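You operate a simulated robot arm through the tools that you are given. There is no shell and no other tool. Be economical: measure what you need, move in short steps, check, and stop when the job is done.

The job below is to be done with a simulated two-armed robot. You get a single attempt, and the scene is never put back.

TASK
Put one of the blue bearings from the top of the side bench on top of the brown carton with a teal band. Take the yellow housing on the packing bench top and put it away on the clamping bench top. Take the cupped steel stub and leave it on top of the brown carton with a green band. Close the bottom drawer of the dark grey cabinet. Do these in any order.

Only the result counts: the job must be done as asked and must still hold three seconds after the hand-in. Knocking over, shifting, dropping, spilling or breaking anything else fails it.

THE ROBOT
Two 7-joint arms with three-finger grippers on one trunk, on a base that drives. Base frame: it is fixed to the floor where the robot stands at the start and does not move with it; the origin is under the middle of the robot, x ahead of it, y to its left, z up; the surface under the hand at the start is at about z = 0.8. Lengths are in m, angles in degrees, forces in N, time in s.
The left shoulder is at the start at [0.098, 0.126, 1.046], the right one opposite. With the tool pointing down near the work surface each hand reaches from about 0.38 to 0.86 m from the robot's upright axis, wherever it stands, measured 20 degrees to its own side. Places, roughly: blue bearing (5x5x2 cm) [0.5, -0.1, 0.8]; bottom drawer of the dark grey cabinet [-1.1, 3.9, 0.3]; carton with a green band (12x9x8 cm) [-1.1, 3.2, 0.9]; carton with a teal band (6x6x9 cm) [0.5, 0.3, 0.8]; clamping bench top [-4.5, 0.2, 0.9]; cupped steel stub (8x8x7 cm) [-0.6, 3.2, 0.9]; yellow housing (8x8x4 cm) [-0.6, 3.1, 0.9]. Payload 2.94 kg a hand.
Tool frame (each hand has its own): the origin (TCP) lies between the finger pads and is the grasp point; the fingertips stand 0.03 m ahead of it; z points along the fingers, y is the line along which they close. The gripper opens to 0.128 m. The gripper's body begins 0.093 m behind the TCP.
Orientation is told as [roll, pitch, yaw] about the base's x, y, z axes, in that order, counted from this pose: with the fingers straight down and closing along the base's y, the tool's x points along the base's -x, its y along +y and its z along -z.

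THE INTERFACE
- The arms move only by the tool drive_tool. It takes "left_motion", "right_motion" or both (then of equal length, played together; a hand with none holds still); each is a list of rows, each a list of 2 entries, a list of its own where there are three numbers: the shift along the base's x, y, z in units of 50 mm (1.0 is 50 mm), then the turn, a rotation vector about the base's x, y, z in units of 4 degrees (1.0 is 4 degrees). In form: [[[x, y, z], [rx, ry, rz]], ...]. A call has 1 to 10 rows; each row shifts and turns the commanded pose from where the row before left it. "left_gripper" and "right_gripper" are, for a hand that has rows, the closure, from 0 (fully open) to 1 (shut), set as the call begins (left out, the last holds). A call with a number of a shift or a turn outside -1 to 1 is refused whole. A row lasts 0.2 s, in which the tool goes at most 0.05 m and 8.6 degrees; a call with a longer step from one row to the next is refused whole, and so is a gripper value outside its range. Where a pose cannot be reached the arm comes as near as it can. A force on the tool above 40 N (or 10 N above the force at the start of the call, whichever is more), or a blocked arm, ends the call early, and 0.2 s more pass. The fingers move at their own pace and stop on an object; they squeeze with about 35 N. The grip force told is the motor's: it shows also when the fingers shut on nothing. Time passes only in rows, and 0.2 s behind the last, so rows that do not move let the fingers close. It gives the time, the measured TCP pose, the force on the tool (base axes), the opening and the grip force at its end, in the units of the frame above (readings bear some noise), with the torque about the TCP (base axes, N m) and any sound that the robot's microphone picked up, and new pictures: "views" is both (left out), scene, wrist or none (wrist: the cameras of the hands that moved).
- Cameras (640 x 400 px; columns grow to the right, rows downward): "scene" is now at [0.2285, 0.0308, 1.2011]; the picture's right is [0.35, -0.94, 0.00], its down [-0.56, -0.21, -0.80] and it looks along [0.75, 0.28, -0.60] (base axes); focal length 244 px, centre (320, 200). "left" rides on the left gripper at [0.069, 0.015, -0.12] in its tool frame; the picture's right is [-0.21, 0.98, 0.00], its down [-0.82, -0.18, -0.54] and it looks along [-0.53, -0.12, 0.84] (tool axes); focal length 251 px, centre (320, 200). "right" rides on the right gripper at [0.069, -0.015, -0.12] in its tool frame; the picture's right is [0.21, 0.98, 0.00], its down [-0.82, 0.18, -0.54] and it looks along [-0.53, 0.12, 0.84] (tool axes); focal length 251 px, centre (320, 200). There is no depth. A picture from a camera that has moved, and an enlarged one, comes with that camera's place and axes in the base frame and with its lens.
- slide_trunk(by): slides the trunk up (or, below 0, down) by that many m; the arms and the scene camera ride with it, the base frame stays. It gives what a move gives, with no picture.
- drive_base(legs): drives the robot by 1 to 6 legs, each [ahead, left, turn to the left] in m, m and degrees, along the robot's own axes; the way and the turn of a leg run together, so that a leg with both is an arc; at most 1.5 m and 180 degrees a leg. The arms and the cameras ride along, it lands a little off, and it stops where it bumps. It gives what a move gives, and a new picture of the scene camera.
- turn_head(pan, tilt): turns the head with the scene camera to pan (to the left, within 80 degrees either way) and tilt (down, from -29 to 69), counted from straight ahead of the robot. It gives what a move gives, and a new picture of the scene camera.
- close_up(camera, box): a new picture of the part [left, top, right, bottom] of that camera's present view, enlarged. It takes no simulated time.
- hand_in(): hands the job in; it is judged then, once.

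Go step by step. Nothing tells you exact positions but the pictures and the camera data: compare them with the known pose of the tool, close in by small moves and look again before you grip or let go. The budget is 165 turns and 260 pictures, counting those below and the enlarged ones. Unless the task says otherwise, let go and move clear before handing in, and close with one line.

The tools are called after "Emit:" as name(argument=value, ...) on one line, values as JSON. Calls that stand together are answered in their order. drive_tool: Moves the arms, as the interface text tells. Its arguments: {"type":"object","properties":{"left_motion":{"type":"array"},"left_gripper":{"type":"number"},"right_motion":{"type":"array"},"right_gripper":{"type":"number"},"views":{"type":"string","enum":["both","scene","wrist","none"]}},"required":[]} The other tools are called the same way: slide_trunk (by) slides the trunk up or down; drive_base (legs) drives the base; turn_head (pan, tilt) turns the head that bears the scene camera; close_up (camera, box) takes an enlarged picture of a part of a camera's view; hand_in () hands the job in.

At the start:

```text
time: 0.0
left_eef_pos: [0.5233, 0.4279, 1.062]
left_orientation: [0.0, 0.0, 0.0]
left_force: [0.3, 0.5, 0.8]
left_torque: [-0.03, 0.01, 0.02]
left_gripper_width: 0.128
left_finger_force: 0.0
right_eef_pos: [0.5597, -0.0578, 1.0593]
right_orientation: [0.0, 0.0, 0.1]
right_force: [-0.3, -0.9, 1.1]
right_torque: [-0.01, 0.01, 0.01]
right_gripper_width: 0.1278
right_finger_force: 0.0
trunk travel left (down, up): [-0.258, 0.29]
robot x, y, heading: [-0.0, 0.003, -0.2]
head pan, tilt: [20.7, 37.0]
```

scene: 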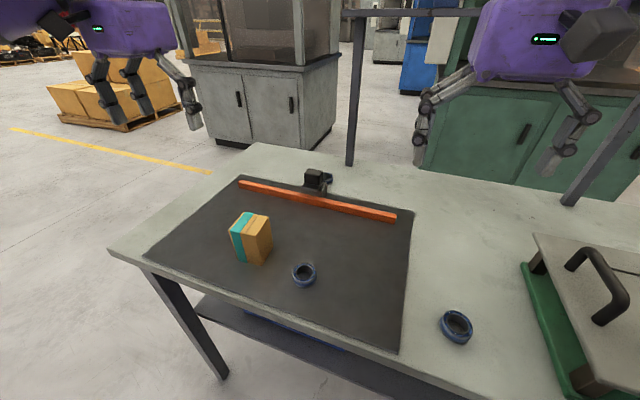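
right: 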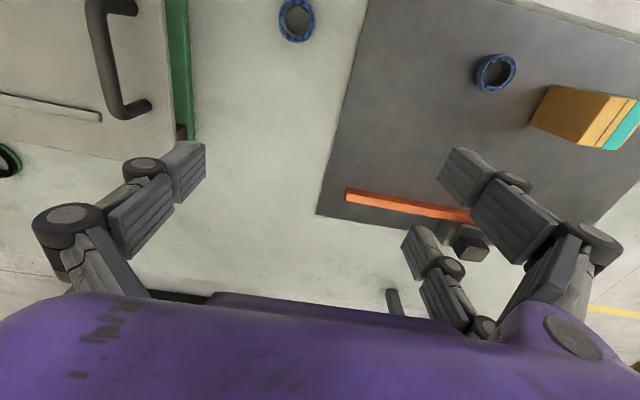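
left: 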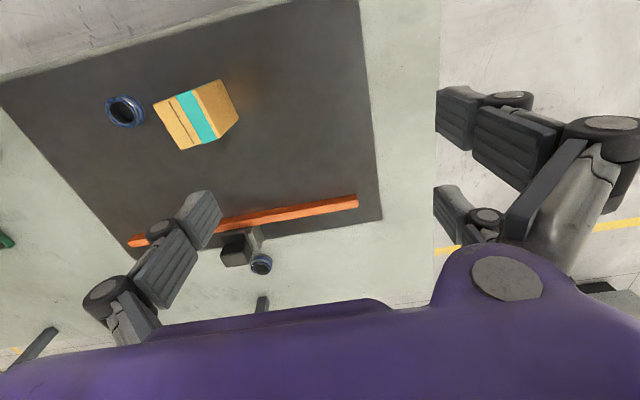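

I see two blue bearings on the side bench, at about [0.485, 0.159] and [0.482, -0.105], and the teal carton at about [0.51, 0.28]. I'll bring the left hand above the bearing next to the carton and move the right hand out of the way.

Emit:
drive_tool(left_motion=[[[-0.127, -0.897, -0.2], [0, 0, 0]], [[-0.127, -0.897, -0.2], [0, 0, 0]], [[-0.127, -0.897, -0.2], [0, 0, 0]], [[-0.127, -0.897, -0.2], [0, 0, 0]], [[-0.127, -0.897, -0.2], [0, 0, 0]], [[-0.127, -0.897, -0.2], [0, 0, 0]]], right_motion=[[[0, -0.6, 0], [0, 0, 0]], [[0, -0.6, 0], [0, 0, 0]], [[0, -0.6, 0], [0, 0, 0]], [[0, -0.6, 0], [0, 0, 0]], [[0, -0.6, 0], [0, 0, 0]], [[0, 0, 0], [0, 0, 0]]], left_gripper=0.3, views="both")

```text
time: 1.4
left_eef_pos: [0.4853, 0.1587, 1.0036]
left_orientation: [0.1, 0.0, 0.1]
left_force: [-0.7, -0.9, -0.3]
left_torque: [0.0, 0.04, 0.0]
left_gripper_width: 0.0894
left_finger_force: 0.1
right_eef_pos: [0.5608, -0.2079, 1.0601]
right_orientation: [0.0, 0.1, -0.1]
right_force: [0.8, -0.1, 0.1]
right_torque: [0.02, 0.0, -0.01]
right_gripper_width: 0.128
right_finger_force: 0.0
trunk travel left (down, up): [-0.258, 0.29]
robot x, y, heading: [-0.0006, 0.0013, 0.0]
head pan, tilt: [20.7, 37.0]
camera scene: at [0.2292, 0.0301, 1.2009], right [0.35, -0.94, 0.0], down [-0.56, -0.21, -0.8], along [0.75, 0.28, -0.6], focal length 244 px, centre (320, 200)
camera right: at [0.4916, -0.2227, 1.1792], right [-0.21, 0.98, 0.0], down [0.82, 0.18, 0.54], along [0.53, 0.12, -0.84], focal length 251 px, centre (320, 200)
camera left: at [0.4149, 0.1739, 1.1221], right [0.21, 0.98, 0.0], down [0.82, -0.18, 0.54], along [0.53, -0.11, -0.84], focal length 251 px, centre (320, 200)
```

scene: 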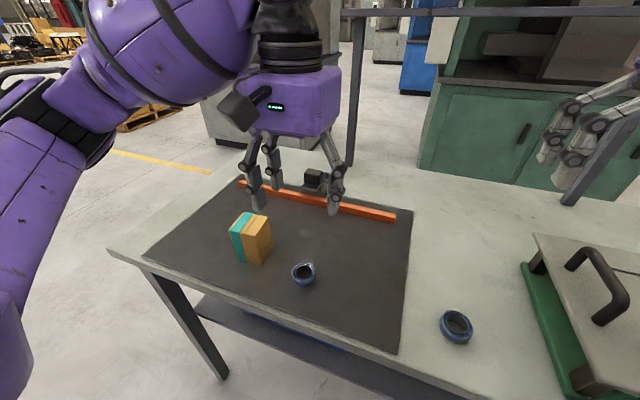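
right: 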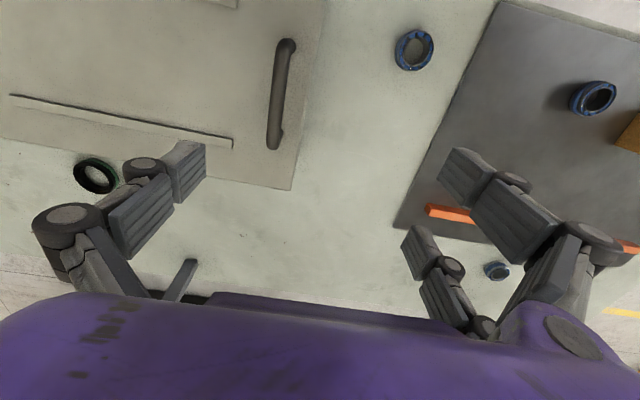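
left: 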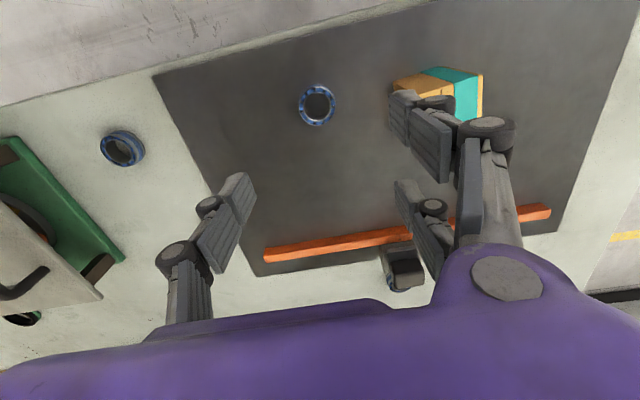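

The bearing reads at about [0.480, 0.158]. I'll zoom in on it and the carton to get their orientation.

Emit:
close_up(camera="scene", box=[200, 190, 340, 300])

Emit:
close_up(camera="scene", box=[400, 280, 520, 360])

```text
3.64 times, centred on (270, 245) of scene
camera zoom: at [0.2292, 0.0301, 1.2009], right [0.35, -0.94, 0.0], down [-0.56, -0.21, -0.8], along [0.75, 0.28, -0.6], focal length 888 px, centre (502, 36)
```

zoom: 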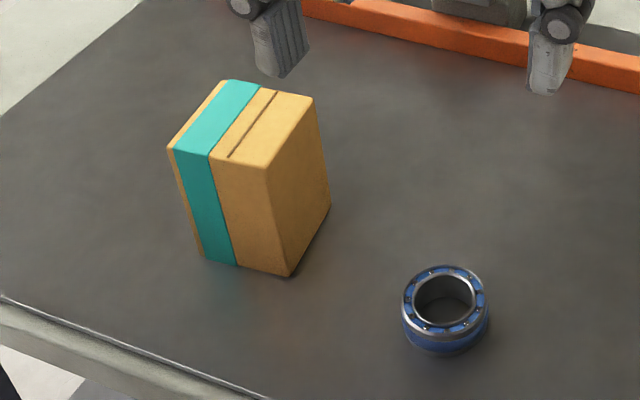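

```text
5.00 times, centred on (460, 320) of scene
camera zoom: at [0.2292, 0.0301, 1.2009], right [0.35, -0.94, 0.0], down [-0.56, -0.21, -0.8], along [0.75, 0.28, -0.6], focal length 1221 px, centre (-380, -400)
```

zoom: 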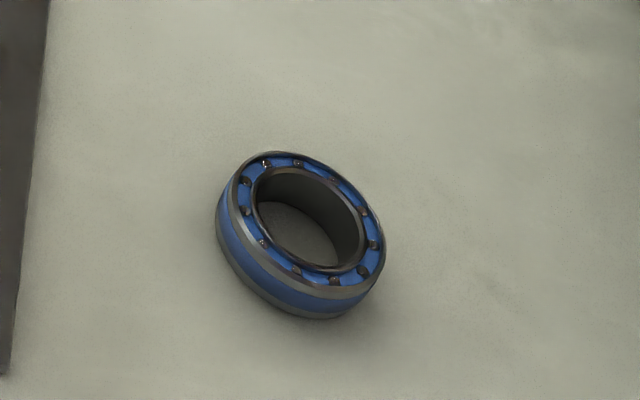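

The carton is close to axis-aligned, centred at [0.507, 0.279] with its top at about z 0.885. Next I lower the hand over the bearing.

Emit:
drive_tool(left_motion=[[[-0.1, 0, -0.8], [0, 0, 0]], [[0, 0, -0.8], [0, 0, 0]], [[0, 0, -0.7], [0, 0, 0]], [[0, 0, -0.5], [0, 0, 0]]], views="both")

```text
time: 2.4
left_eef_pos: [0.4795, 0.1571, 0.8646]
left_orientation: [0.0, 0.0, -0.1]
left_force: [0.2, -0.1, 0.5]
left_torque: [0.01, 0.01, 0.01]
left_gripper_width: 0.0893
left_finger_force: 0.1
right_eef_pos: [0.5619, -0.2067, 1.0608]
right_orientation: [0.0, 0.0, 0.1]
right_force: [0.8, -1.0, 0.3]
right_torque: [0.0, 0.03, 0.02]
right_gripper_width: 0.1278
right_finger_force: 0.0
trunk travel left (down, up): [-0.258, 0.29]
robot x, y, heading: [-0.0008, 0.0011, 0.1]
head pan, tilt: [20.7, 37.0]
camera scene: at [0.2286, 0.031, 1.2011], right [0.35, -0.94, 0.0], down [-0.56, -0.21, -0.8], along [0.75, 0.28, -0.6], focal length 244 px, centre (320, 200)
camera left: at [0.4091, 0.1744, 0.9837], right [0.22, 0.98, 0.0], down [0.82, -0.18, 0.54], along [0.53, -0.12, -0.84], focal length 251 px, centre (320, 200)
```

scene: 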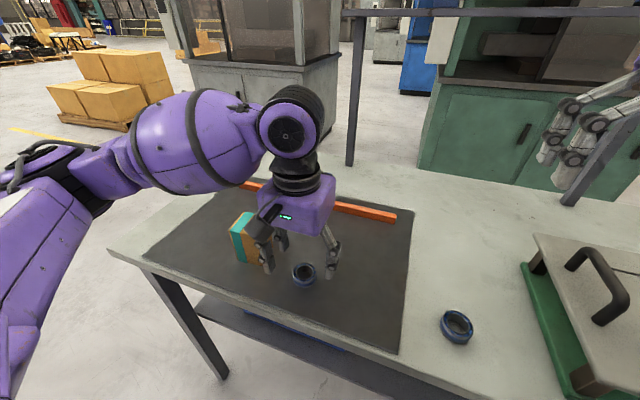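
left: 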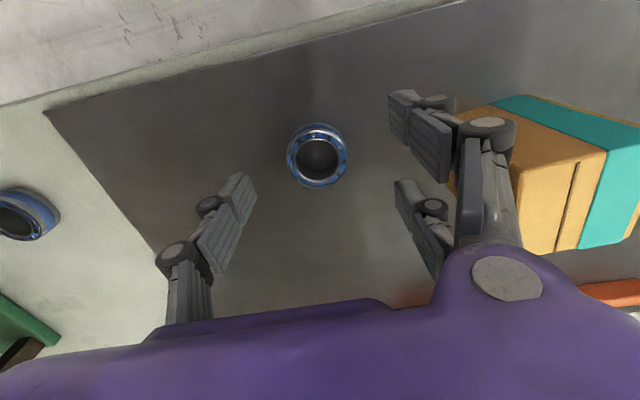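

The bearing is centred under the tool. Now I go down and close on it.

Emit:
drive_tool(left_motion=[[[0, 0, -0.3], [0, 0, 0]], [[0, 0, -0.25], [0, 0, 0]]], views="none")

Emit:
drive_tool(left_motion=[[[0, 0, 0], [0, 0, 0]], [[0, 0, 0], [0, 0, 0]], [[0, 0, 0], [0, 0, 0]]], left_gripper=1, views="both")

```text
time: 3.0
left_eef_pos: [0.4791, 0.1581, 0.8355]
left_orientation: [0.0, 0.1, 0.0]
left_force: [-0.7, 0.0, -0.3]
left_torque: [-0.02, 0.01, 0.0]
left_gripper_width: 0.0897
left_finger_force: 0.2
right_eef_pos: [0.5598, -0.206, 1.0609]
right_orientation: [0.0, 0.0, -0.1]
right_force: [-0.3, -0.8, -0.5]
right_torque: [-0.01, 0.0, 0.02]
right_gripper_width: 0.1283
right_finger_force: 0.1
trunk travel left (down, up): [-0.258, 0.29]
robot x, y, heading: [0.0006, 0.0032, -0.2]
head pan, tilt: [20.7, 37.0]
```

```text
time: 3.8
left_eef_pos: [0.4795, 0.1579, 0.8366]
left_orientation: [0.0, -0.1, 0.0]
left_force: [-1.6, -0.9, 0.2]
left_torque: [0.02, -0.01, -0.01]
left_gripper_width: 0.0346
left_finger_force: 35.0
right_eef_pos: [0.5606, -0.2064, 1.0602]
right_orientation: [-0.1, 0.0, 0.0]
right_force: [0.3, -0.4, -0.6]
right_torque: [-0.01, -0.01, 0.0]
right_gripper_width: 0.128
right_finger_force: 0.0
trunk travel left (down, up): [-0.258, 0.29]
robot x, y, heading: [0.0005, 0.0005, -0.1]
head pan, tilt: [20.7, 37.0]
camera scene: at [0.2284, 0.0308, 1.2011], right [0.35, -0.94, 0.0], down [-0.56, -0.21, -0.8], along [0.75, 0.28, -0.6], focal length 244 px, centre (320, 200)
camera left: at [0.4094, 0.1737, 0.9548], right [0.22, 0.98, 0.0], down [0.82, -0.18, 0.54], along [0.53, -0.12, -0.84], focal length 251 px, centre (320, 200)
```

scene: 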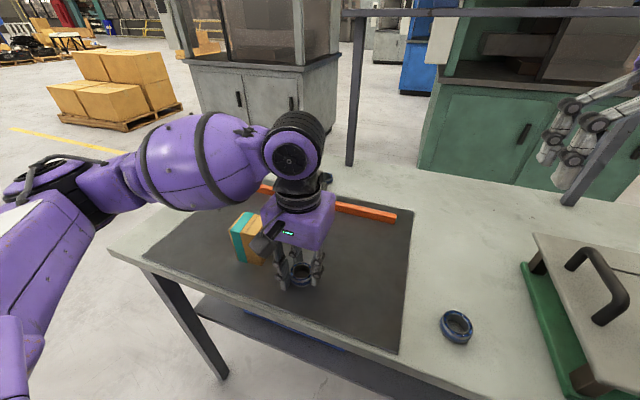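
left: 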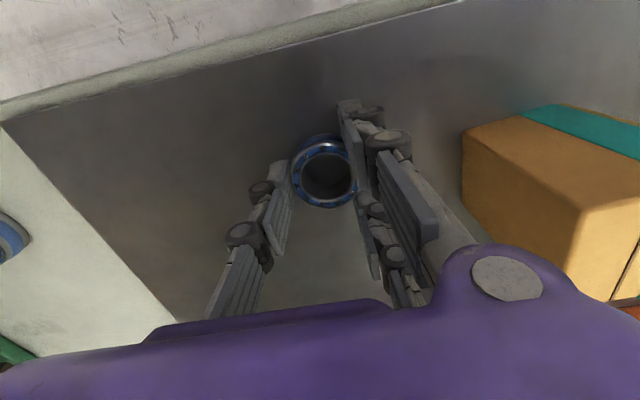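

The width reads 0.035, narrower than I expected for this bearing. I'll check the grip before lifting.

Emit:
close_up(camera="left", box=[200, 80, 440, 300])

Emit:
close_up(camera="scene", box=[240, 210, 360, 310])

```text
1.82 times, centred on (320, 190) of left
camera zoom: at [0.4094, 0.1737, 0.9548], right [0.22, 0.98, 0.0], down [0.82, -0.18, 0.54], along [0.53, -0.12, -0.84], focal length 457 px, centre (320, 218)
```

zoom: 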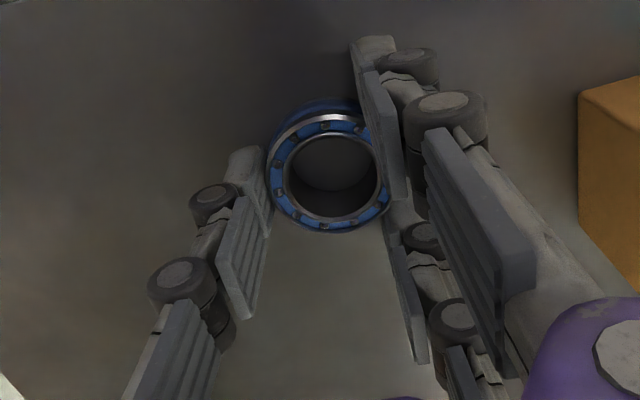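

```text
4.00 times, centred on (300, 260) of scene
camera zoom: at [0.2284, 0.0308, 1.2011], right [0.35, -0.94, 0.0], down [-0.56, -0.21, -0.8], along [0.75, 0.28, -0.6], focal length 977 px, centre (400, -40)
```

zoom: 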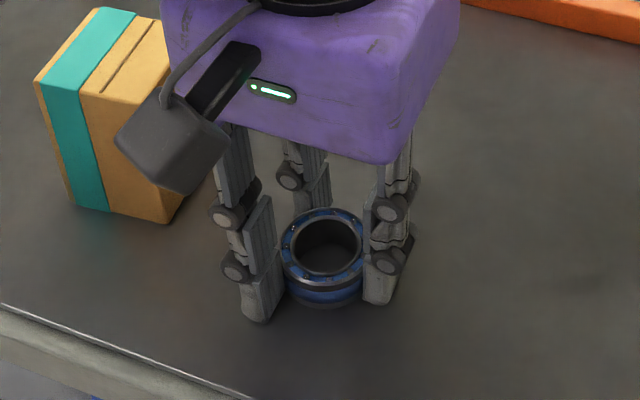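

The fingers appear to be clasping the bearing. I'll lift it and look again.

Emit:
drive_tool(left_motion=[[[0, 0, 0.4], [0, 0, 0]], [[0, 0, 0.8], [0, 0, 0]], [[0, 0, 0.8], [0, 0, 0]], [[0, 0, 0.4], [0, 0, 0]]], views="both")

```text
time: 4.8
left_eef_pos: [0.4791, 0.1577, 0.9562]
left_orientation: [0.1, 0.1, 0.0]
left_force: [1.0, 0.5, -0.6]
left_torque: [0.0, -0.01, -0.02]
left_gripper_width: 0.0346
left_finger_force: 34.9
right_eef_pos: [0.5615, -0.2081, 1.0599]
right_orientation: [0.0, -0.1, -0.1]
right_force: [0.0, -0.3, -0.7]
right_torque: [0.0, 0.0, 0.0]
right_gripper_width: 0.1281
right_finger_force: 0.0
trunk travel left (down, up): [-0.258, 0.29]
robot x, y, heading: [-0.0013, 0.004, -0.0]
head pan, tilt: [20.7, 37.0]
camera scene: at [0.2284, 0.0308, 1.2011], right [0.35, -0.94, 0.0], down [-0.56, -0.21, -0.8], along [0.75, 0.28, -0.6], focal length 244 px, centre (320, 200)
camera left: at [0.4094, 0.1739, 1.0741], right [0.22, 0.98, 0.0], down [0.82, -0.18, 0.54], along [0.53, -0.12, -0.84], focal length 251 px, centre (320, 200)
```

scene: 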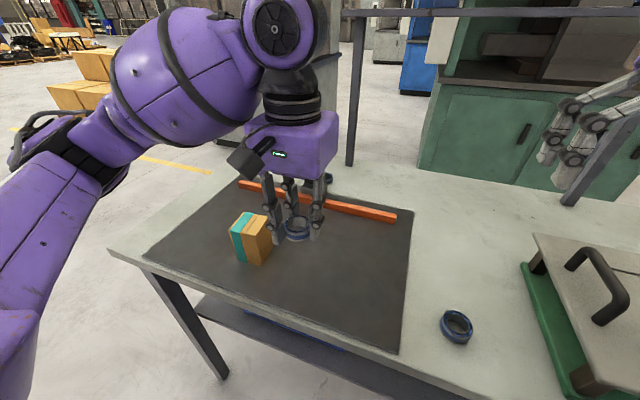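
left: 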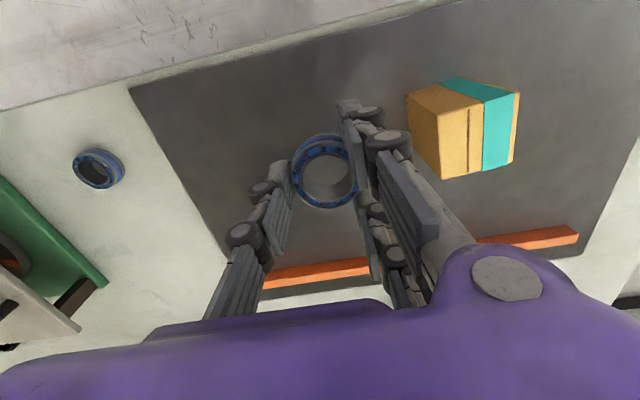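

The bearing is lifted. I'll move it over the carton at [0.507, 0.279].

Emit:
drive_tool(left_motion=[[[0.14, 0.6, 0], [0, 0, 0]], [[0.14, 0.6, 0], [0, 0, 0]], [[0.14, 0.6, 0], [0, 0, 0]], [[0.14, 0.62, 0], [0, 0, 0]], [[0, 0, -0.3], [0, 0, 0]]], views="both")

Emit:
close_up(camera="scene", box=[190, 170, 330, 280])

```text
time: 6.0
left_eef_pos: [0.509, 0.2791, 0.9404]
left_orientation: [0.1, 0.0, -0.1]
left_force: [-0.2, 0.6, -1.6]
left_torque: [0.02, 0.05, 0.02]
left_gripper_width: 0.0346
left_finger_force: 34.9
right_eef_pos: [0.5594, -0.2077, 1.0602]
right_orientation: [-0.1, 0.0, 0.0]
right_force: [0.1, -0.1, -0.9]
right_torque: [0.01, 0.02, 0.02]
right_gripper_width: 0.1282
right_finger_force: 0.0
trunk travel left (down, up): [-0.258, 0.29]
robot x, y, heading: [0.0003, -0.0009, -0.0]
head pan, tilt: [20.7, 37.0]
camera scene: at [0.2289, 0.0306, 1.201], right [0.35, -0.94, 0.0], down [-0.56, -0.21, -0.8], along [0.75, 0.28, -0.6], focal length 244 px, centre (320, 200)
camera left: at [0.439, 0.2948, 1.0596], right [0.22, 0.98, 0.0], down [0.82, -0.18, 0.54], along [0.53, -0.12, -0.84], focal length 251 px, centre (320, 200)
```

scene: 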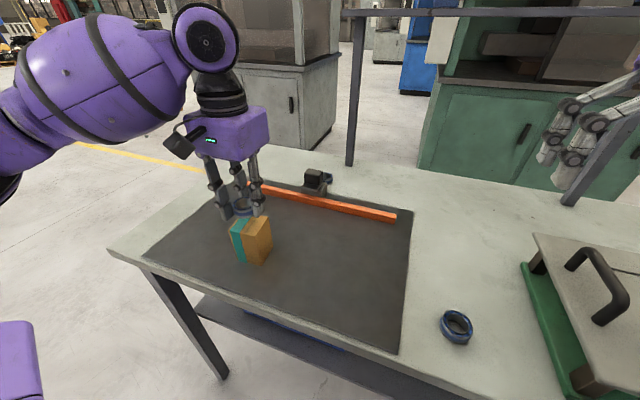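
left: 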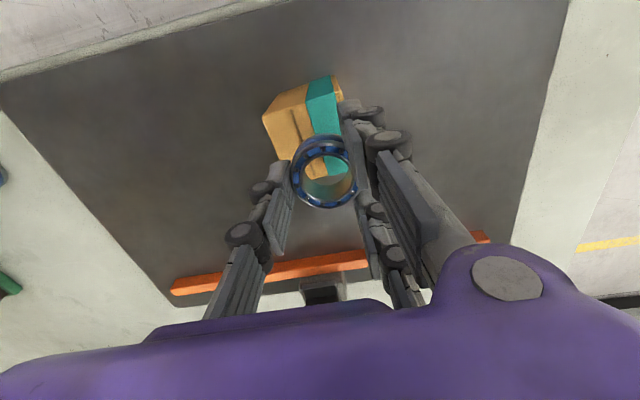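

```text
3.64 times, centred on (260, 225) of scene
camera zoom: at [0.2289, 0.0306, 1.201], right [0.35, -0.94, 0.0], down [-0.56, -0.21, -0.8], along [0.75, 0.28, -0.6], focal length 888 px, centre (538, 109)
```

zoom: 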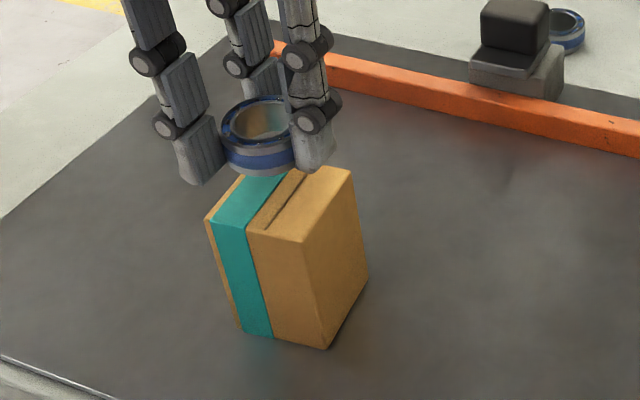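

The bearing sits a few mm too far toward +y relative to the carton. I'll correct that and lower gently in small steps.

Emit:
drive_tool(left_motion=[[[-0.04, -0.08, -0.1], [0, 0, 0]], [[0, 0, -0.12], [0, 0, 0]], [[0, 0, -0.08], [0, 0, 0]]], views="none")

Emit:
close_up(camera="scene", box=[190, 170, 330, 280])

```text
time: 6.8
left_eef_pos: [0.5066, 0.2759, 0.9235]
left_orientation: [0.0, 0.0, 0.0]
left_force: [0.1, -0.1, -0.5]
left_torque: [-0.01, -0.01, 0.03]
left_gripper_width: 0.0347
left_finger_force: 34.7
right_eef_pos: [0.5599, -0.207, 1.0619]
right_orientation: [0.1, 0.0, 0.0]
right_force: [0.1, -0.1, -0.4]
right_torque: [0.01, 0.0, 0.01]
right_gripper_width: 0.128
right_finger_force: 0.1
trunk travel left (down, up): [-0.258, 0.29]
robot x, y, heading: [-0.0023, -0.0007, 0.0]
head pan, tilt: [20.7, 37.0]
```

```text
3.64 times, centred on (260, 225) of scene
camera zoom: at [0.2286, 0.0309, 1.2011], right [0.35, -0.94, 0.0], down [-0.56, -0.21, -0.8], along [0.75, 0.28, -0.6], focal length 888 px, centre (538, 109)
```

zoom: 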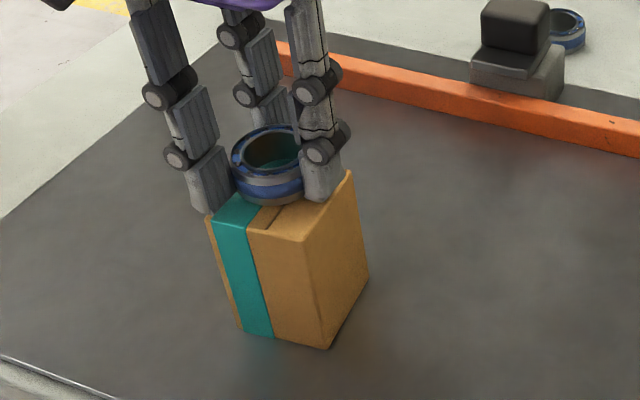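

The bearing looks about 1 cm back and left of the carton centre. I'll cross-check with the wrist camera.

Emit:
close_up(camera="left", box=[200, 50, 440, 210])

```text
2.50 times, centred on (320, 130) of left
camera zoom: at [0.4364, 0.2914, 1.0434], right [0.21, 0.98, 0.0], down [0.82, -0.18, 0.54], along [0.53, -0.12, -0.84], focal length 629 px, centre (320, 375)
```

zoom: 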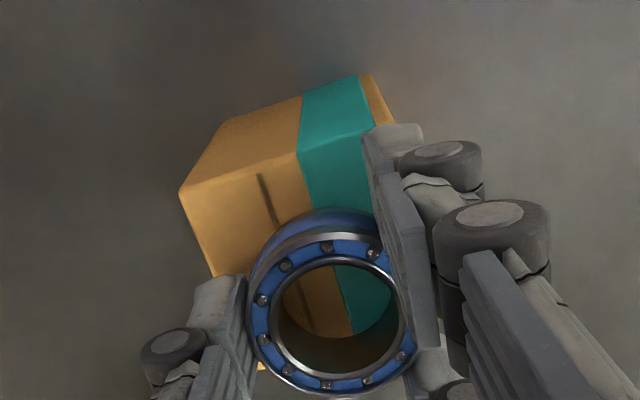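

Both views agree that the bearing needs to move about 1 cm toward -x and slightly toward -y. I'll correct, then lower to contact.

Emit:
drive_tool(left_motion=[[[-0.2, -0.08, 0.04], [0, 0, 0]], [[0, 0, -0.06], [0, 0, 0]]], views="none")

Emit:
close_up(camera="scene", box=[190, 170, 330, 280])

Emit:
close_up(camera="left", box=[200, 50, 440, 210])

```text
time: 7.4
left_eef_pos: [0.4967, 0.2715, 0.9239]
left_orientation: [0.1, 0.1, 0.0]
left_force: [-0.3, 0.1, -1.2]
left_torque: [-0.02, 0.01, 0.0]
left_gripper_width: 0.0344
left_finger_force: 34.7
right_eef_pos: [0.5596, -0.2065, 1.0598]
right_orientation: [0.1, 0.0, 0.0]
right_force: [-0.8, -0.8, -0.2]
right_torque: [0.02, 0.03, 0.04]
right_gripper_width: 0.1281
right_finger_force: 0.1
trunk travel left (down, up): [-0.258, 0.29]
robot x, y, heading: [-0.0018, 0.0011, -0.1]
head pan, tilt: [20.7, 37.0]
```

```text
3.64 times, centred on (260, 225) of scene
camera zoom: at [0.2288, 0.031, 1.201], right [0.35, -0.94, 0.0], down [-0.56, -0.21, -0.8], along [0.75, 0.28, -0.6], focal length 888 px, centre (538, 109)
```

zoom: 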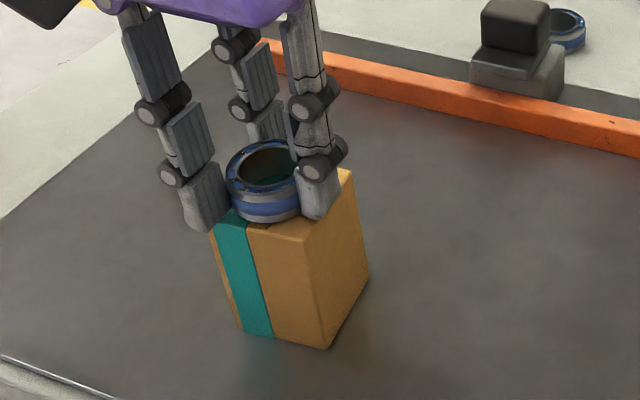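

```text
2.50 times, centred on (320, 130) of left
camera zoom: at [0.4261, 0.287, 1.0425], right [0.21, 0.98, 0.0], down [0.82, -0.18, 0.54], along [0.53, -0.12, -0.84], focal length 629 px, centre (320, 375)
```

zoom: 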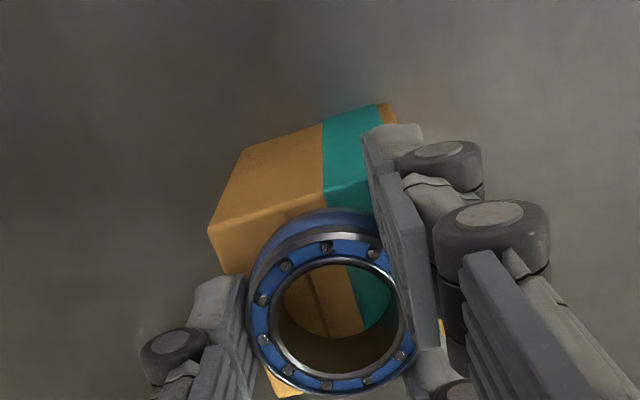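

The two views only fit together if the bearing is still about 1 cm above the carton, which means my last correction was wrong. I'll go back to x 0.506 and lower further.

Emit:
drive_tool(left_motion=[[[0.18, 0.04, 0], [0, 0, 0]], [[0, 0, -0.08], [0, 0, 0]], [[0, 0, -0.04], [0, 0, 0]]], views="none")

Emit:
close_up(camera="scene", box=[190, 170, 330, 280])

Emit:
close_up(camera="left", box=[200, 50, 440, 210])

```text
time: 8.2
left_eef_pos: [0.5072, 0.272, 0.9218]
left_orientation: [0.1, -0.4, 0.2]
left_force: [4.7, 3.3, 24.5]
left_torque: [0.19, 0.33, -0.09]
left_gripper_width: 0.0343
left_finger_force: 35.0
right_eef_pos: [0.5589, -0.2076, 1.0619]
right_orientation: [0.0, -0.1, 0.0]
right_force: [0.4, -0.2, -0.5]
right_torque: [-0.01, 0.01, -0.03]
right_gripper_width: 0.1281
right_finger_force: 0.1
trunk travel left (down, up): [-0.258, 0.29]
robot x, y, heading: [0.0008, 0.0027, -0.1]
head pan, tilt: [20.7, 37.0]
```

```text
3.64 times, centred on (260, 225) of scene
camera zoom: at [0.2274, 0.0303, 1.2016], right [0.35, -0.94, 0.0], down [-0.56, -0.21, -0.8], along [0.75, 0.28, -0.6], focal length 888 px, centre (538, 109)
```

zoom: 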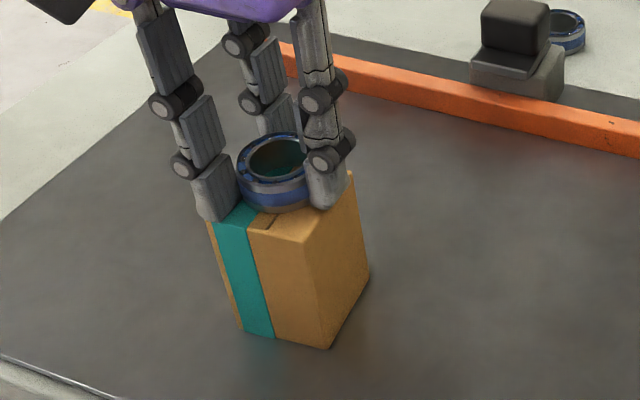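

```text
2.50 times, centred on (320, 130) of left
camera zoom: at [0.4345, 0.2885, 1.0394], right [0.21, 0.98, 0.0], down [0.82, -0.18, 0.55], along [0.53, -0.11, -0.84], focal length 629 px, centre (320, 375)
```

zoom: 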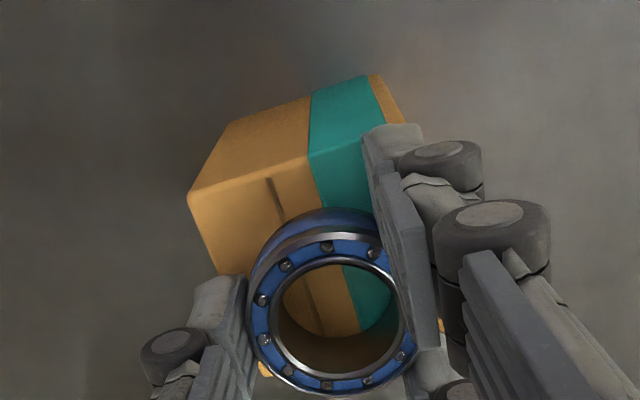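

The bearing touched down at 24 N, and it is within about 4 mm of the carton centre, which is fine. I'll relieve the pressure before letting go.

Emit:
drive_tool(left_motion=[[[0, 0, 0.05], [0, 0, 0]]], views="none")

```text
time: 8.6
left_eef_pos: [0.5054, 0.2726, 0.9218]
left_orientation: [0.2, -0.1, 0.0]
left_force: [8.3, 3.2, 19.6]
left_torque: [0.26, -0.2, -0.09]
left_gripper_width: 0.0342
left_finger_force: 34.9
right_eef_pos: [0.5611, -0.2062, 1.0619]
right_orientation: [0.0, 0.1, 0.1]
right_force: [-0.5, -0.6, -0.6]
right_torque: [0.02, 0.0, 0.0]
right_gripper_width: 0.1281
right_finger_force: 0.0
trunk travel left (down, up): [-0.258, 0.29]
robot x, y, heading: [-0.0002, -0.003, 0.2]
head pan, tilt: [20.7, 37.0]
```

Emit:
drive_tool(left_motion=[[[0, 0, 0.03], [0, 0, 0]]], views="none")

```text
time: 9.0
left_eef_pos: [0.5052, 0.2721, 0.9199]
left_orientation: [0.0, 0.1, -0.1]
left_force: [4.1, 0.3, 7.4]
left_torque: [0.01, -0.29, -0.01]
left_gripper_width: 0.0342
left_finger_force: 35.3
right_eef_pos: [0.5605, -0.2076, 1.0598]
right_orientation: [0.0, -0.1, 0.0]
right_force: [1.0, -0.8, 0.2]
right_torque: [-0.03, 0.0, 0.03]
right_gripper_width: 0.1279
right_finger_force: 0.1
trunk travel left (down, up): [-0.258, 0.29]
robot x, y, heading: [0.001, -0.001, 0.3]
head pan, tilt: [20.7, 37.0]
```

The contact is light now. I open the fingers slowly to about 0.07 and check.

Emit:
drive_tool(left_motion=[[[0, 0, 0], [0, 0, 0]], [[0, 0, 0], [0, 0, 0]]], left_gripper=0.45, views="none")

Emit:
close_up(camera="scene", box=[190, 170, 330, 280])

```text
time: 9.6
left_eef_pos: [0.5052, 0.2731, 0.9203]
left_orientation: [-0.1, 0.1, 0.1]
left_force: [-0.5, -0.8, 0.3]
left_torque: [0.03, 0.01, 0.02]
left_gripper_width: 0.0705
left_finger_force: 0.1
right_eef_pos: [0.5608, -0.2077, 1.0604]
right_orientation: [0.1, 0.0, 0.0]
right_force: [-0.2, 0.4, -0.3]
right_torque: [0.02, 0.0, 0.01]
right_gripper_width: 0.1278
right_finger_force: 0.0
trunk travel left (down, up): [-0.258, 0.29]
robot x, y, heading: [-0.0015, 0.0013, -0.0]
head pan, tilt: [20.7, 37.0]
```

```text
3.64 times, centred on (260, 225) of scene
camera zoom: at [0.2284, 0.0308, 1.2011], right [0.35, -0.94, 0.0], down [-0.56, -0.21, -0.8], along [0.75, 0.28, -0.6], focal length 888 px, centre (538, 109)
```

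zoom: 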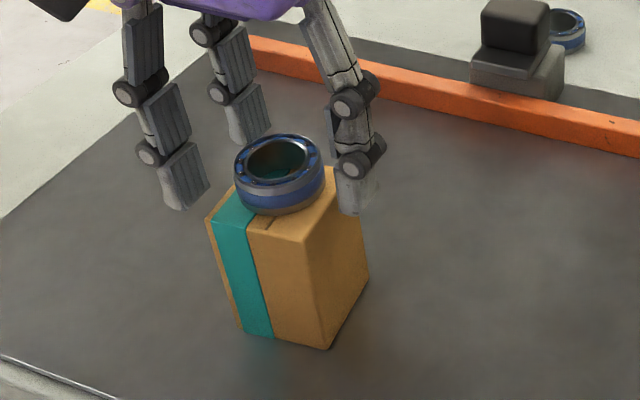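

The bearing rests stably on the carton. I raise the left hand clear, then look around to plan the drive.

Emit:
drive_tool(left_motion=[[[0, 0, 0.6], [0, 0, 0]], [[0, 0, 0.9], [0, 0, 0]], [[0, 0, 0.9], [0, 0, 0]], [[-0.4, 0, 0.9], [0, 0, 0]], [[-0.8, 0, 0.3], [0, 0, 0]], [[-0.8, 0, 0], [0, 0, 0]]], right_motion=[[[-0.4, 0, 0], [0, 0, 0]], [[-0.4, 0, 0.4], [0, 0, 0]], [[-0.6, 0, 0.4], [0, 0, 0]], [[-0.6, 0, 0.4], [0, 0, 0]], [[-0.6, 0, 0.2], [0, 0, 0]], [[-0.4, 0, 0.2], [0, 0, 0]]], views="none")

Emit:
turn_head(pan=78, tilt=15)

```text
time: 11.0
left_eef_pos: [0.4027, 0.2761, 1.103]
left_orientation: [0.1, 0.1, 0.0]
left_force: [-0.8, 0.6, 0.8]
left_torque: [0.0, -0.06, 0.01]
left_gripper_width: 0.0704
left_finger_force: 0.0
right_eef_pos: [0.4094, -0.2074, 1.1408]
right_orientation: [0.1, -0.1, 0.0]
right_force: [0.0, -0.2, 0.1]
right_torque: [0.0, -0.01, -0.01]
right_gripper_width: 0.1278
right_finger_force: 0.0
trunk travel left (down, up): [-0.258, 0.29]
robot x, y, heading: [0.0029, -0.0016, -0.1]
head pan, tilt: [20.7, 37.0]
```

```text
time: 12.3
left_eef_pos: [0.4064, 0.2768, 1.1027]
left_orientation: [0.0, 0.0, 0.0]
left_force: [0.3, -0.6, -0.5]
left_torque: [-0.01, -0.03, 0.01]
left_gripper_width: 0.0705
left_finger_force: 0.1
right_eef_pos: [0.4133, -0.2078, 1.1398]
right_orientation: [0.0, 0.0, 0.0]
right_force: [0.1, -0.3, 0.2]
right_torque: [0.03, 0.01, 0.02]
right_gripper_width: 0.128
right_finger_force: 0.1
trunk travel left (down, up): [-0.258, 0.29]
robot x, y, heading: [0.0007, -0.0003, 0.1]
head pan, tilt: [78.0, 15.0]
camera scene: at [0.1667, 0.0914, 1.2361], right [0.98, -0.21, 0.0], down [-0.05, -0.25, -0.97], along [0.2, 0.94, -0.26], focal length 244 px, centre (320, 200)
```

scene: 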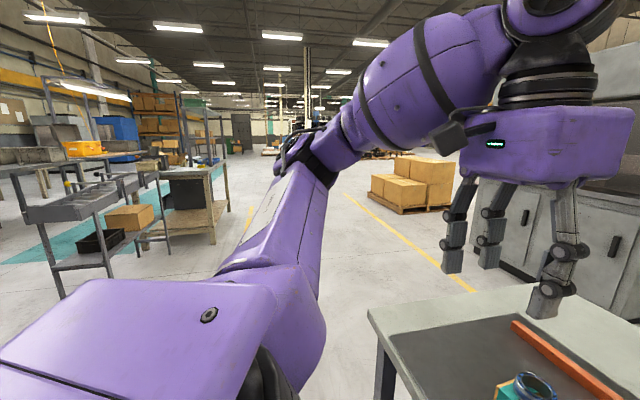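

I see workbenches ahead to the left. I'll back away from the side bench, turn left and look.

Emit:
drive_base(legs=[[-0.35, 0, 0], [0, 0, 90]])

Emit:
turn_head(pan=0, tilt=15)

Emit:
turn_head(pan=60, tilt=15)

```text
time: 18.4
left_eef_pos: [-0.6286, 0.4026, 1.1017]
left_orientation: [0.1, 0.0, 90.5]
left_force: [-0.5, -0.2, 0.2]
left_torque: [0.02, -0.01, -0.02]
left_gripper_width: 0.0704
left_finger_force: 0.0
right_eef_pos: [-0.144, 0.4136, 1.1401]
right_orientation: [0.0, -0.1, 90.5]
right_force: [0.8, -0.6, -0.2]
right_torque: [-0.01, 0.0, -0.01]
right_gripper_width: 0.1279
right_finger_force: 0.1
trunk travel left (down, up): [-0.258, 0.29]
robot x, y, heading: [-0.35, -0.0017, 90.5]
head pan, tilt: [78.0, 15.0]
camera scene: at [-0.4415, 0.1652, 1.2362], right [0.2, 0.98, 0.0], down [0.25, -0.05, -0.97], along [-0.95, 0.19, -0.26], focal length 244 px, centre (320, 200)
```

scene: 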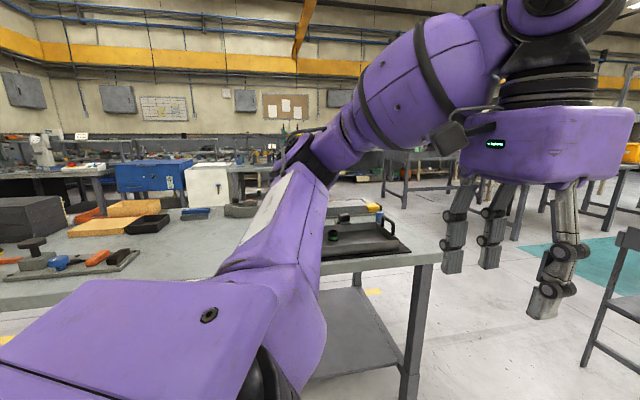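

```text
time: 19.9
left_eef_pos: [-0.6288, 0.4021, 1.1012]
left_orientation: [-0.1, 0.0, 90.5]
left_force: [0.2, -0.2, 0.4]
left_torque: [0.01, -0.01, 0.02]
left_gripper_width: 0.0704
left_finger_force: 0.0
right_eef_pos: [-0.1447, 0.4136, 1.1403]
right_orientation: [0.0, -0.1, 90.4]
right_force: [0.1, -0.1, -0.1]
right_torque: [0.01, 0.0, 0.03]
right_gripper_width: 0.128
right_finger_force: 0.0
trunk travel left (down, up): [-0.258, 0.29]
robot x, y, heading: [-0.3494, -0.0009, 90.7]
head pan, tilt: [0.0, 15.0]
camera scene: at [-0.3509, 0.2401, 1.2362], right [1.0, 0.01, 0.0], down [0.0, -0.26, -0.97], along [-0.01, 0.97, -0.26], focal length 244 px, centre (320, 200)
```

scene: 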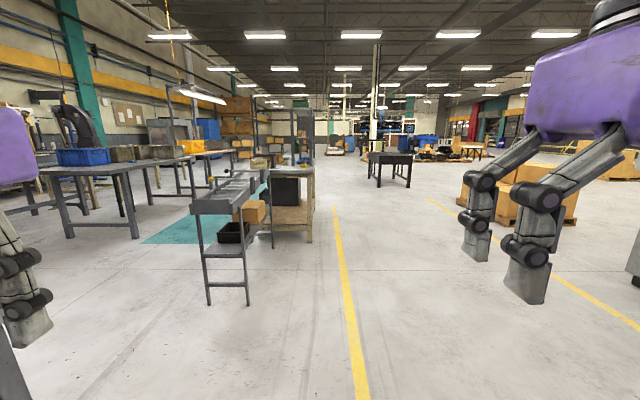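

```text
time: 21.2
left_eef_pos: [-0.6288, 0.4018, 1.1023]
left_orientation: [-0.1, 0.0, 90.5]
left_force: [0.8, 0.2, -0.7]
left_torque: [-0.02, -0.03, 0.04]
left_gripper_width: 0.0705
left_finger_force: 0.1
right_eef_pos: [-0.1449, 0.4129, 1.1396]
right_orientation: [0.0, -0.1, 90.6]
right_force: [-0.6, -0.5, 0.1]
right_torque: [-0.03, 0.01, 0.03]
right_gripper_width: 0.128
right_finger_force: 0.0
trunk travel left (down, up): [-0.258, 0.29]
robot x, y, heading: [-0.3527, 0.0018, 90.5]
head pan, tilt: [60.0, 15.0]
camera scene: at [-0.4312, 0.1927, 1.2362], right [0.49, 0.87, 0.0], down [0.23, -0.13, -0.97], along [-0.84, 0.48, -0.26], focal length 244 px, centre (320, 200)
```

scene: 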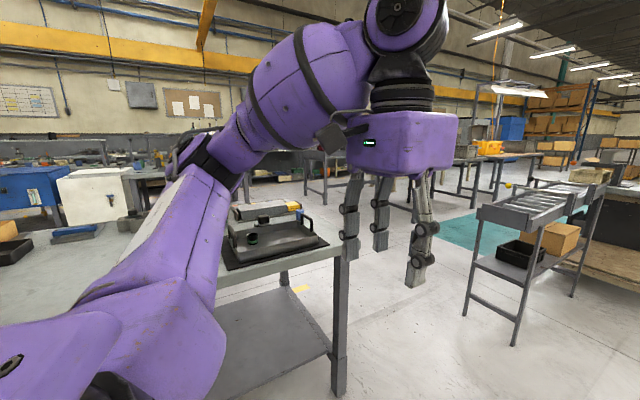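

The way ahead is clear, and the packing bench is at about [-0.5, 3] with its far side away from the conveyor. I'll drive up its east side and look at it.

Emit:
drive_base(legs=[[1.4, -0.5, 0], [0.6, 0, 0]])

Emit:
turn_head(pan=40, tilt=20)

```text
time: 31.5
left_eef_pos: [-0.2005, 2.3907, 1.102]
left_orientation: [0.0, 0.0, 92.0]
left_force: [0.1, -0.3, 0.8]
left_torque: [0.02, 0.01, 0.0]
left_gripper_width: 0.0705
left_finger_force: 0.1
right_eef_pos: [0.2836, 2.4125, 1.1384]
right_orientation: [0.1, 0.0, 92.0]
right_force: [-0.2, -0.3, -0.4]
right_torque: [-0.02, 0.01, -0.04]
right_gripper_width: 0.1279
right_finger_force: 0.1
trunk travel left (down, up): [-0.258, 0.29]
robot x, y, heading: [0.0893, 1.9979, 92.0]
head pan, tilt: [60.0, 15.0]
camera scene: at [0.0028, 2.1858, 1.2361], right [0.47, 0.88, 0.0], down [0.23, -0.12, -0.97], along [-0.85, 0.45, -0.26], focal length 244 px, centre (320, 200)
```

scene: 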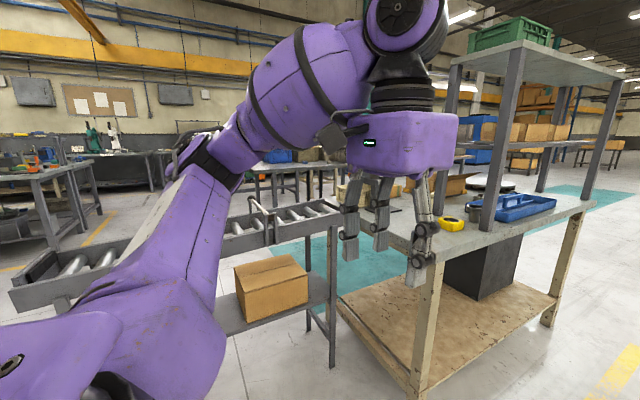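

```text
time: 32.3
left_eef_pos: [-0.1994, 2.3899, 1.1022]
left_orientation: [0.0, 0.0, 92.1]
left_force: [0.4, 1.4, -0.3]
left_torque: [0.01, 0.02, 0.0]
left_gripper_width: 0.0707
left_finger_force: 0.1
right_eef_pos: [0.2838, 2.4127, 1.1405]
right_orientation: [0.0, -0.1, 92.0]
right_force: [0.1, 0.5, 0.7]
right_torque: [0.01, 0.0, 0.0]
right_gripper_width: 0.128
right_finger_force: 0.0
trunk travel left (down, up): [-0.258, 0.29]
robot x, y, heading: [0.0907, 1.9963, 92.2]
head pan, tilt: [40.0, 20.0]
camera scene: at [0.0229, 2.2108, 1.228], right [0.74, 0.67, 0.0], down [0.23, -0.25, -0.94], along [-0.63, 0.7, -0.34], focal length 244 px, centre (320, 200)
```

scene: 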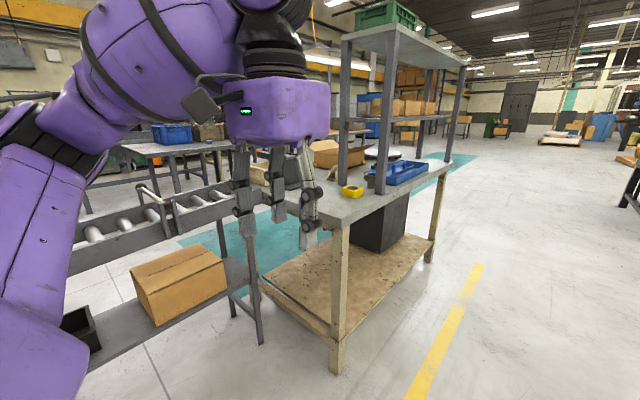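

The bench has an over-shelf on its east side and a dark cabinet underneath. I'll drive alongside it to see the layout and which side is open.

Emit:
drive_base(legs=[[1.2, -0.2, 0]])

Emit:
drive_base(legs=[[0, 0, 90]])

Emit:
turn_head(pan=0, tilt=20)

```text
time: 38.5
left_eef_pos: [-0.0532, 3.6147, 1.1021]
left_orientation: [0.0, 0.1, 92.7]
left_force: [0.6, -0.1, -0.2]
left_torque: [-0.03, 0.05, 0.02]
left_gripper_width: 0.0702
left_finger_force: 0.0
right_eef_pos: [0.4296, 3.6441, 1.14]
right_orientation: [0.0, -0.1, 92.7]
right_force: [-0.2, -0.2, -0.2]
right_torque: [-0.01, 0.01, -0.01]
right_gripper_width: 0.1279
right_finger_force: 0.2
trunk travel left (down, up): [-0.258, 0.29]
robot x, y, heading: [0.2456, 3.2268, 93.0]
head pan, tilt: [40.0, 20.0]
camera scene: at [0.172, 3.4395, 1.228], right [0.73, 0.68, 0.0], down [0.23, -0.25, -0.94], along [-0.64, 0.69, -0.34], focal length 244 px, centre (320, 200)
```

scene: 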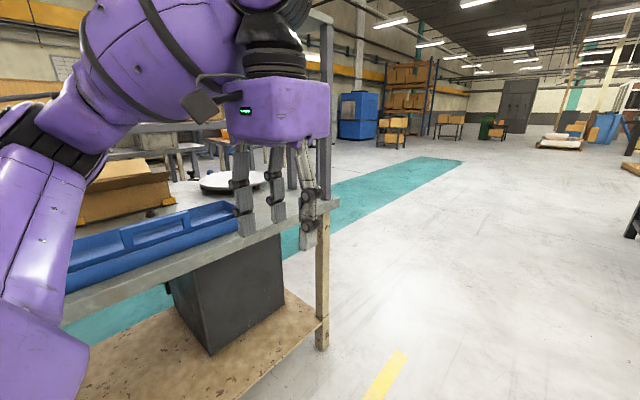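

```text
time: 42.7
left_eef_pos: [-0.1561, 2.9368, 1.1018]
left_orientation: [0.0, 0.0, -178.6]
left_force: [0.1, 0.5, -0.2]
left_torque: [-0.01, 0.05, 0.03]
left_gripper_width: 0.0704
left_finger_force: 0.0
right_eef_pos: [-0.1732, 3.4207, 1.1397]
right_orientation: [0.0, 0.0, -178.6]
right_force: [-0.5, -0.6, -0.2]
right_torque: [0.03, 0.01, -0.02]
right_gripper_width: 0.1281
right_finger_force: 0.0
trunk travel left (down, up): [-0.258, 0.29]
robot x, y, heading: [0.2399, 3.2248, -178.6]
head pan, tilt: [40.0, 20.0]
camera scene: at [0.0252, 3.1585, 1.228], right [-0.66, 0.75, 0.0], down [0.26, 0.23, -0.94], along [-0.7, -0.62, -0.34], focal length 244 px, centre (320, 200)
```

scene: 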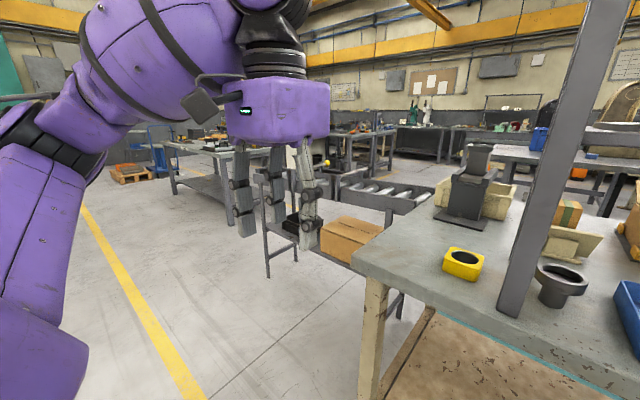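

```text
time: 43.8
left_eef_pos: [-0.1555, 2.9377, 1.102]
left_orientation: [0.0, 0.0, -178.6]
left_force: [0.4, -0.7, 0.4]
left_torque: [0.0, 0.0, 0.01]
left_gripper_width: 0.0704
left_finger_force: 0.0
right_eef_pos: [-0.1733, 3.4199, 1.1389]
right_orientation: [-0.1, -0.1, -178.6]
right_force: [-0.6, 0.3, 0.7]
right_torque: [-0.01, -0.01, 0.0]
right_gripper_width: 0.1282
right_finger_force: 0.1
trunk travel left (down, up): [-0.258, 0.29]
robot x, y, heading: [0.2429, 3.2266, -178.7]
head pan, tilt: [0.0, 20.0]
camera scene: at [0.0019, 3.2178, 1.228], right [-0.03, 1.0, 0.0], down [0.34, 0.01, -0.94], along [-0.94, -0.02, -0.34], focal length 244 px, centre (320, 200)
```

scene: 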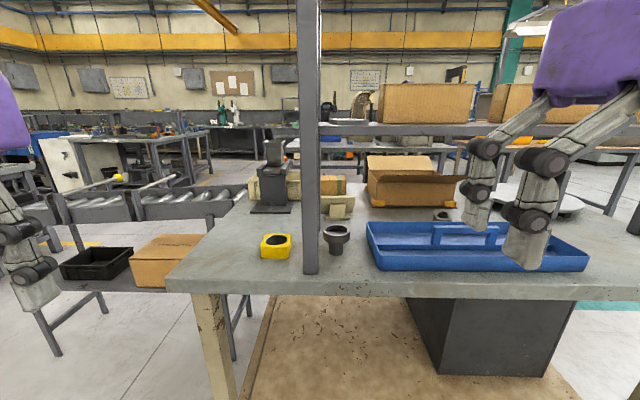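

The yellow housing is at about [-0.55, 3.09] and the cupped stub at about [-0.57, 3.25], beside a shelf post. I'll zoom in to understand the rack and the green carton.

Emit:
close_up(camera="scene", box=[230, 130, 480, 290])

Emit:
turn_head(pan=0, tilt=-15)

```text
2.50 times, centred on (355, 210) of scene
camera zoom: at [0.0019, 3.2178, 1.228], right [-0.03, 1.0, 0.0], down [0.34, 0.01, -0.94], along [-0.94, -0.02, -0.34], focal length 610 px, centre (232, 175)
```

zoom: 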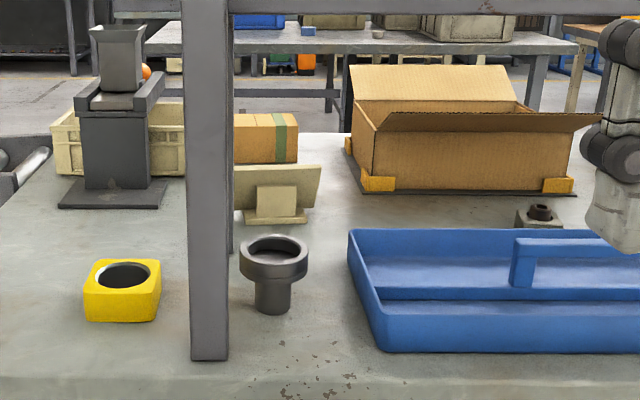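

```text
time: 44.8
left_eef_pos: [-0.1545, 2.9378, 1.1027]
left_orientation: [0.0, 0.1, -178.6]
left_force: [-0.7, 0.1, -0.2]
left_torque: [0.01, 0.0, 0.01]
left_gripper_width: 0.0704
left_finger_force: 0.0
right_eef_pos: [-0.1732, 3.4197, 1.1406]
right_orientation: [0.0, 0.1, -178.7]
right_force: [-0.3, 0.6, 0.9]
right_torque: [-0.03, -0.03, -0.01]
right_gripper_width: 0.128
right_finger_force: 0.1
trunk travel left (down, up): [-0.258, 0.29]
robot x, y, heading: [0.2412, 3.2236, -178.3]
head pan, tilt: [0.0, -15.0]
camera scene: at [0.0145, 3.2182, 1.2827], right [-0.02, 1.0, 0.0], down [-0.26, -0.01, -0.97], along [-0.97, -0.02, 0.26], focal length 244 px, centre (320, 200)
```

scene: 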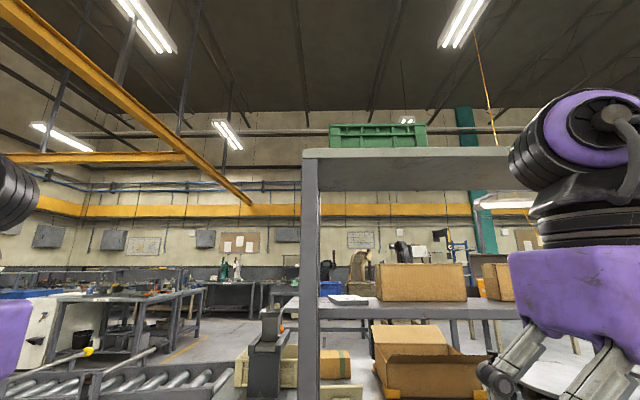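

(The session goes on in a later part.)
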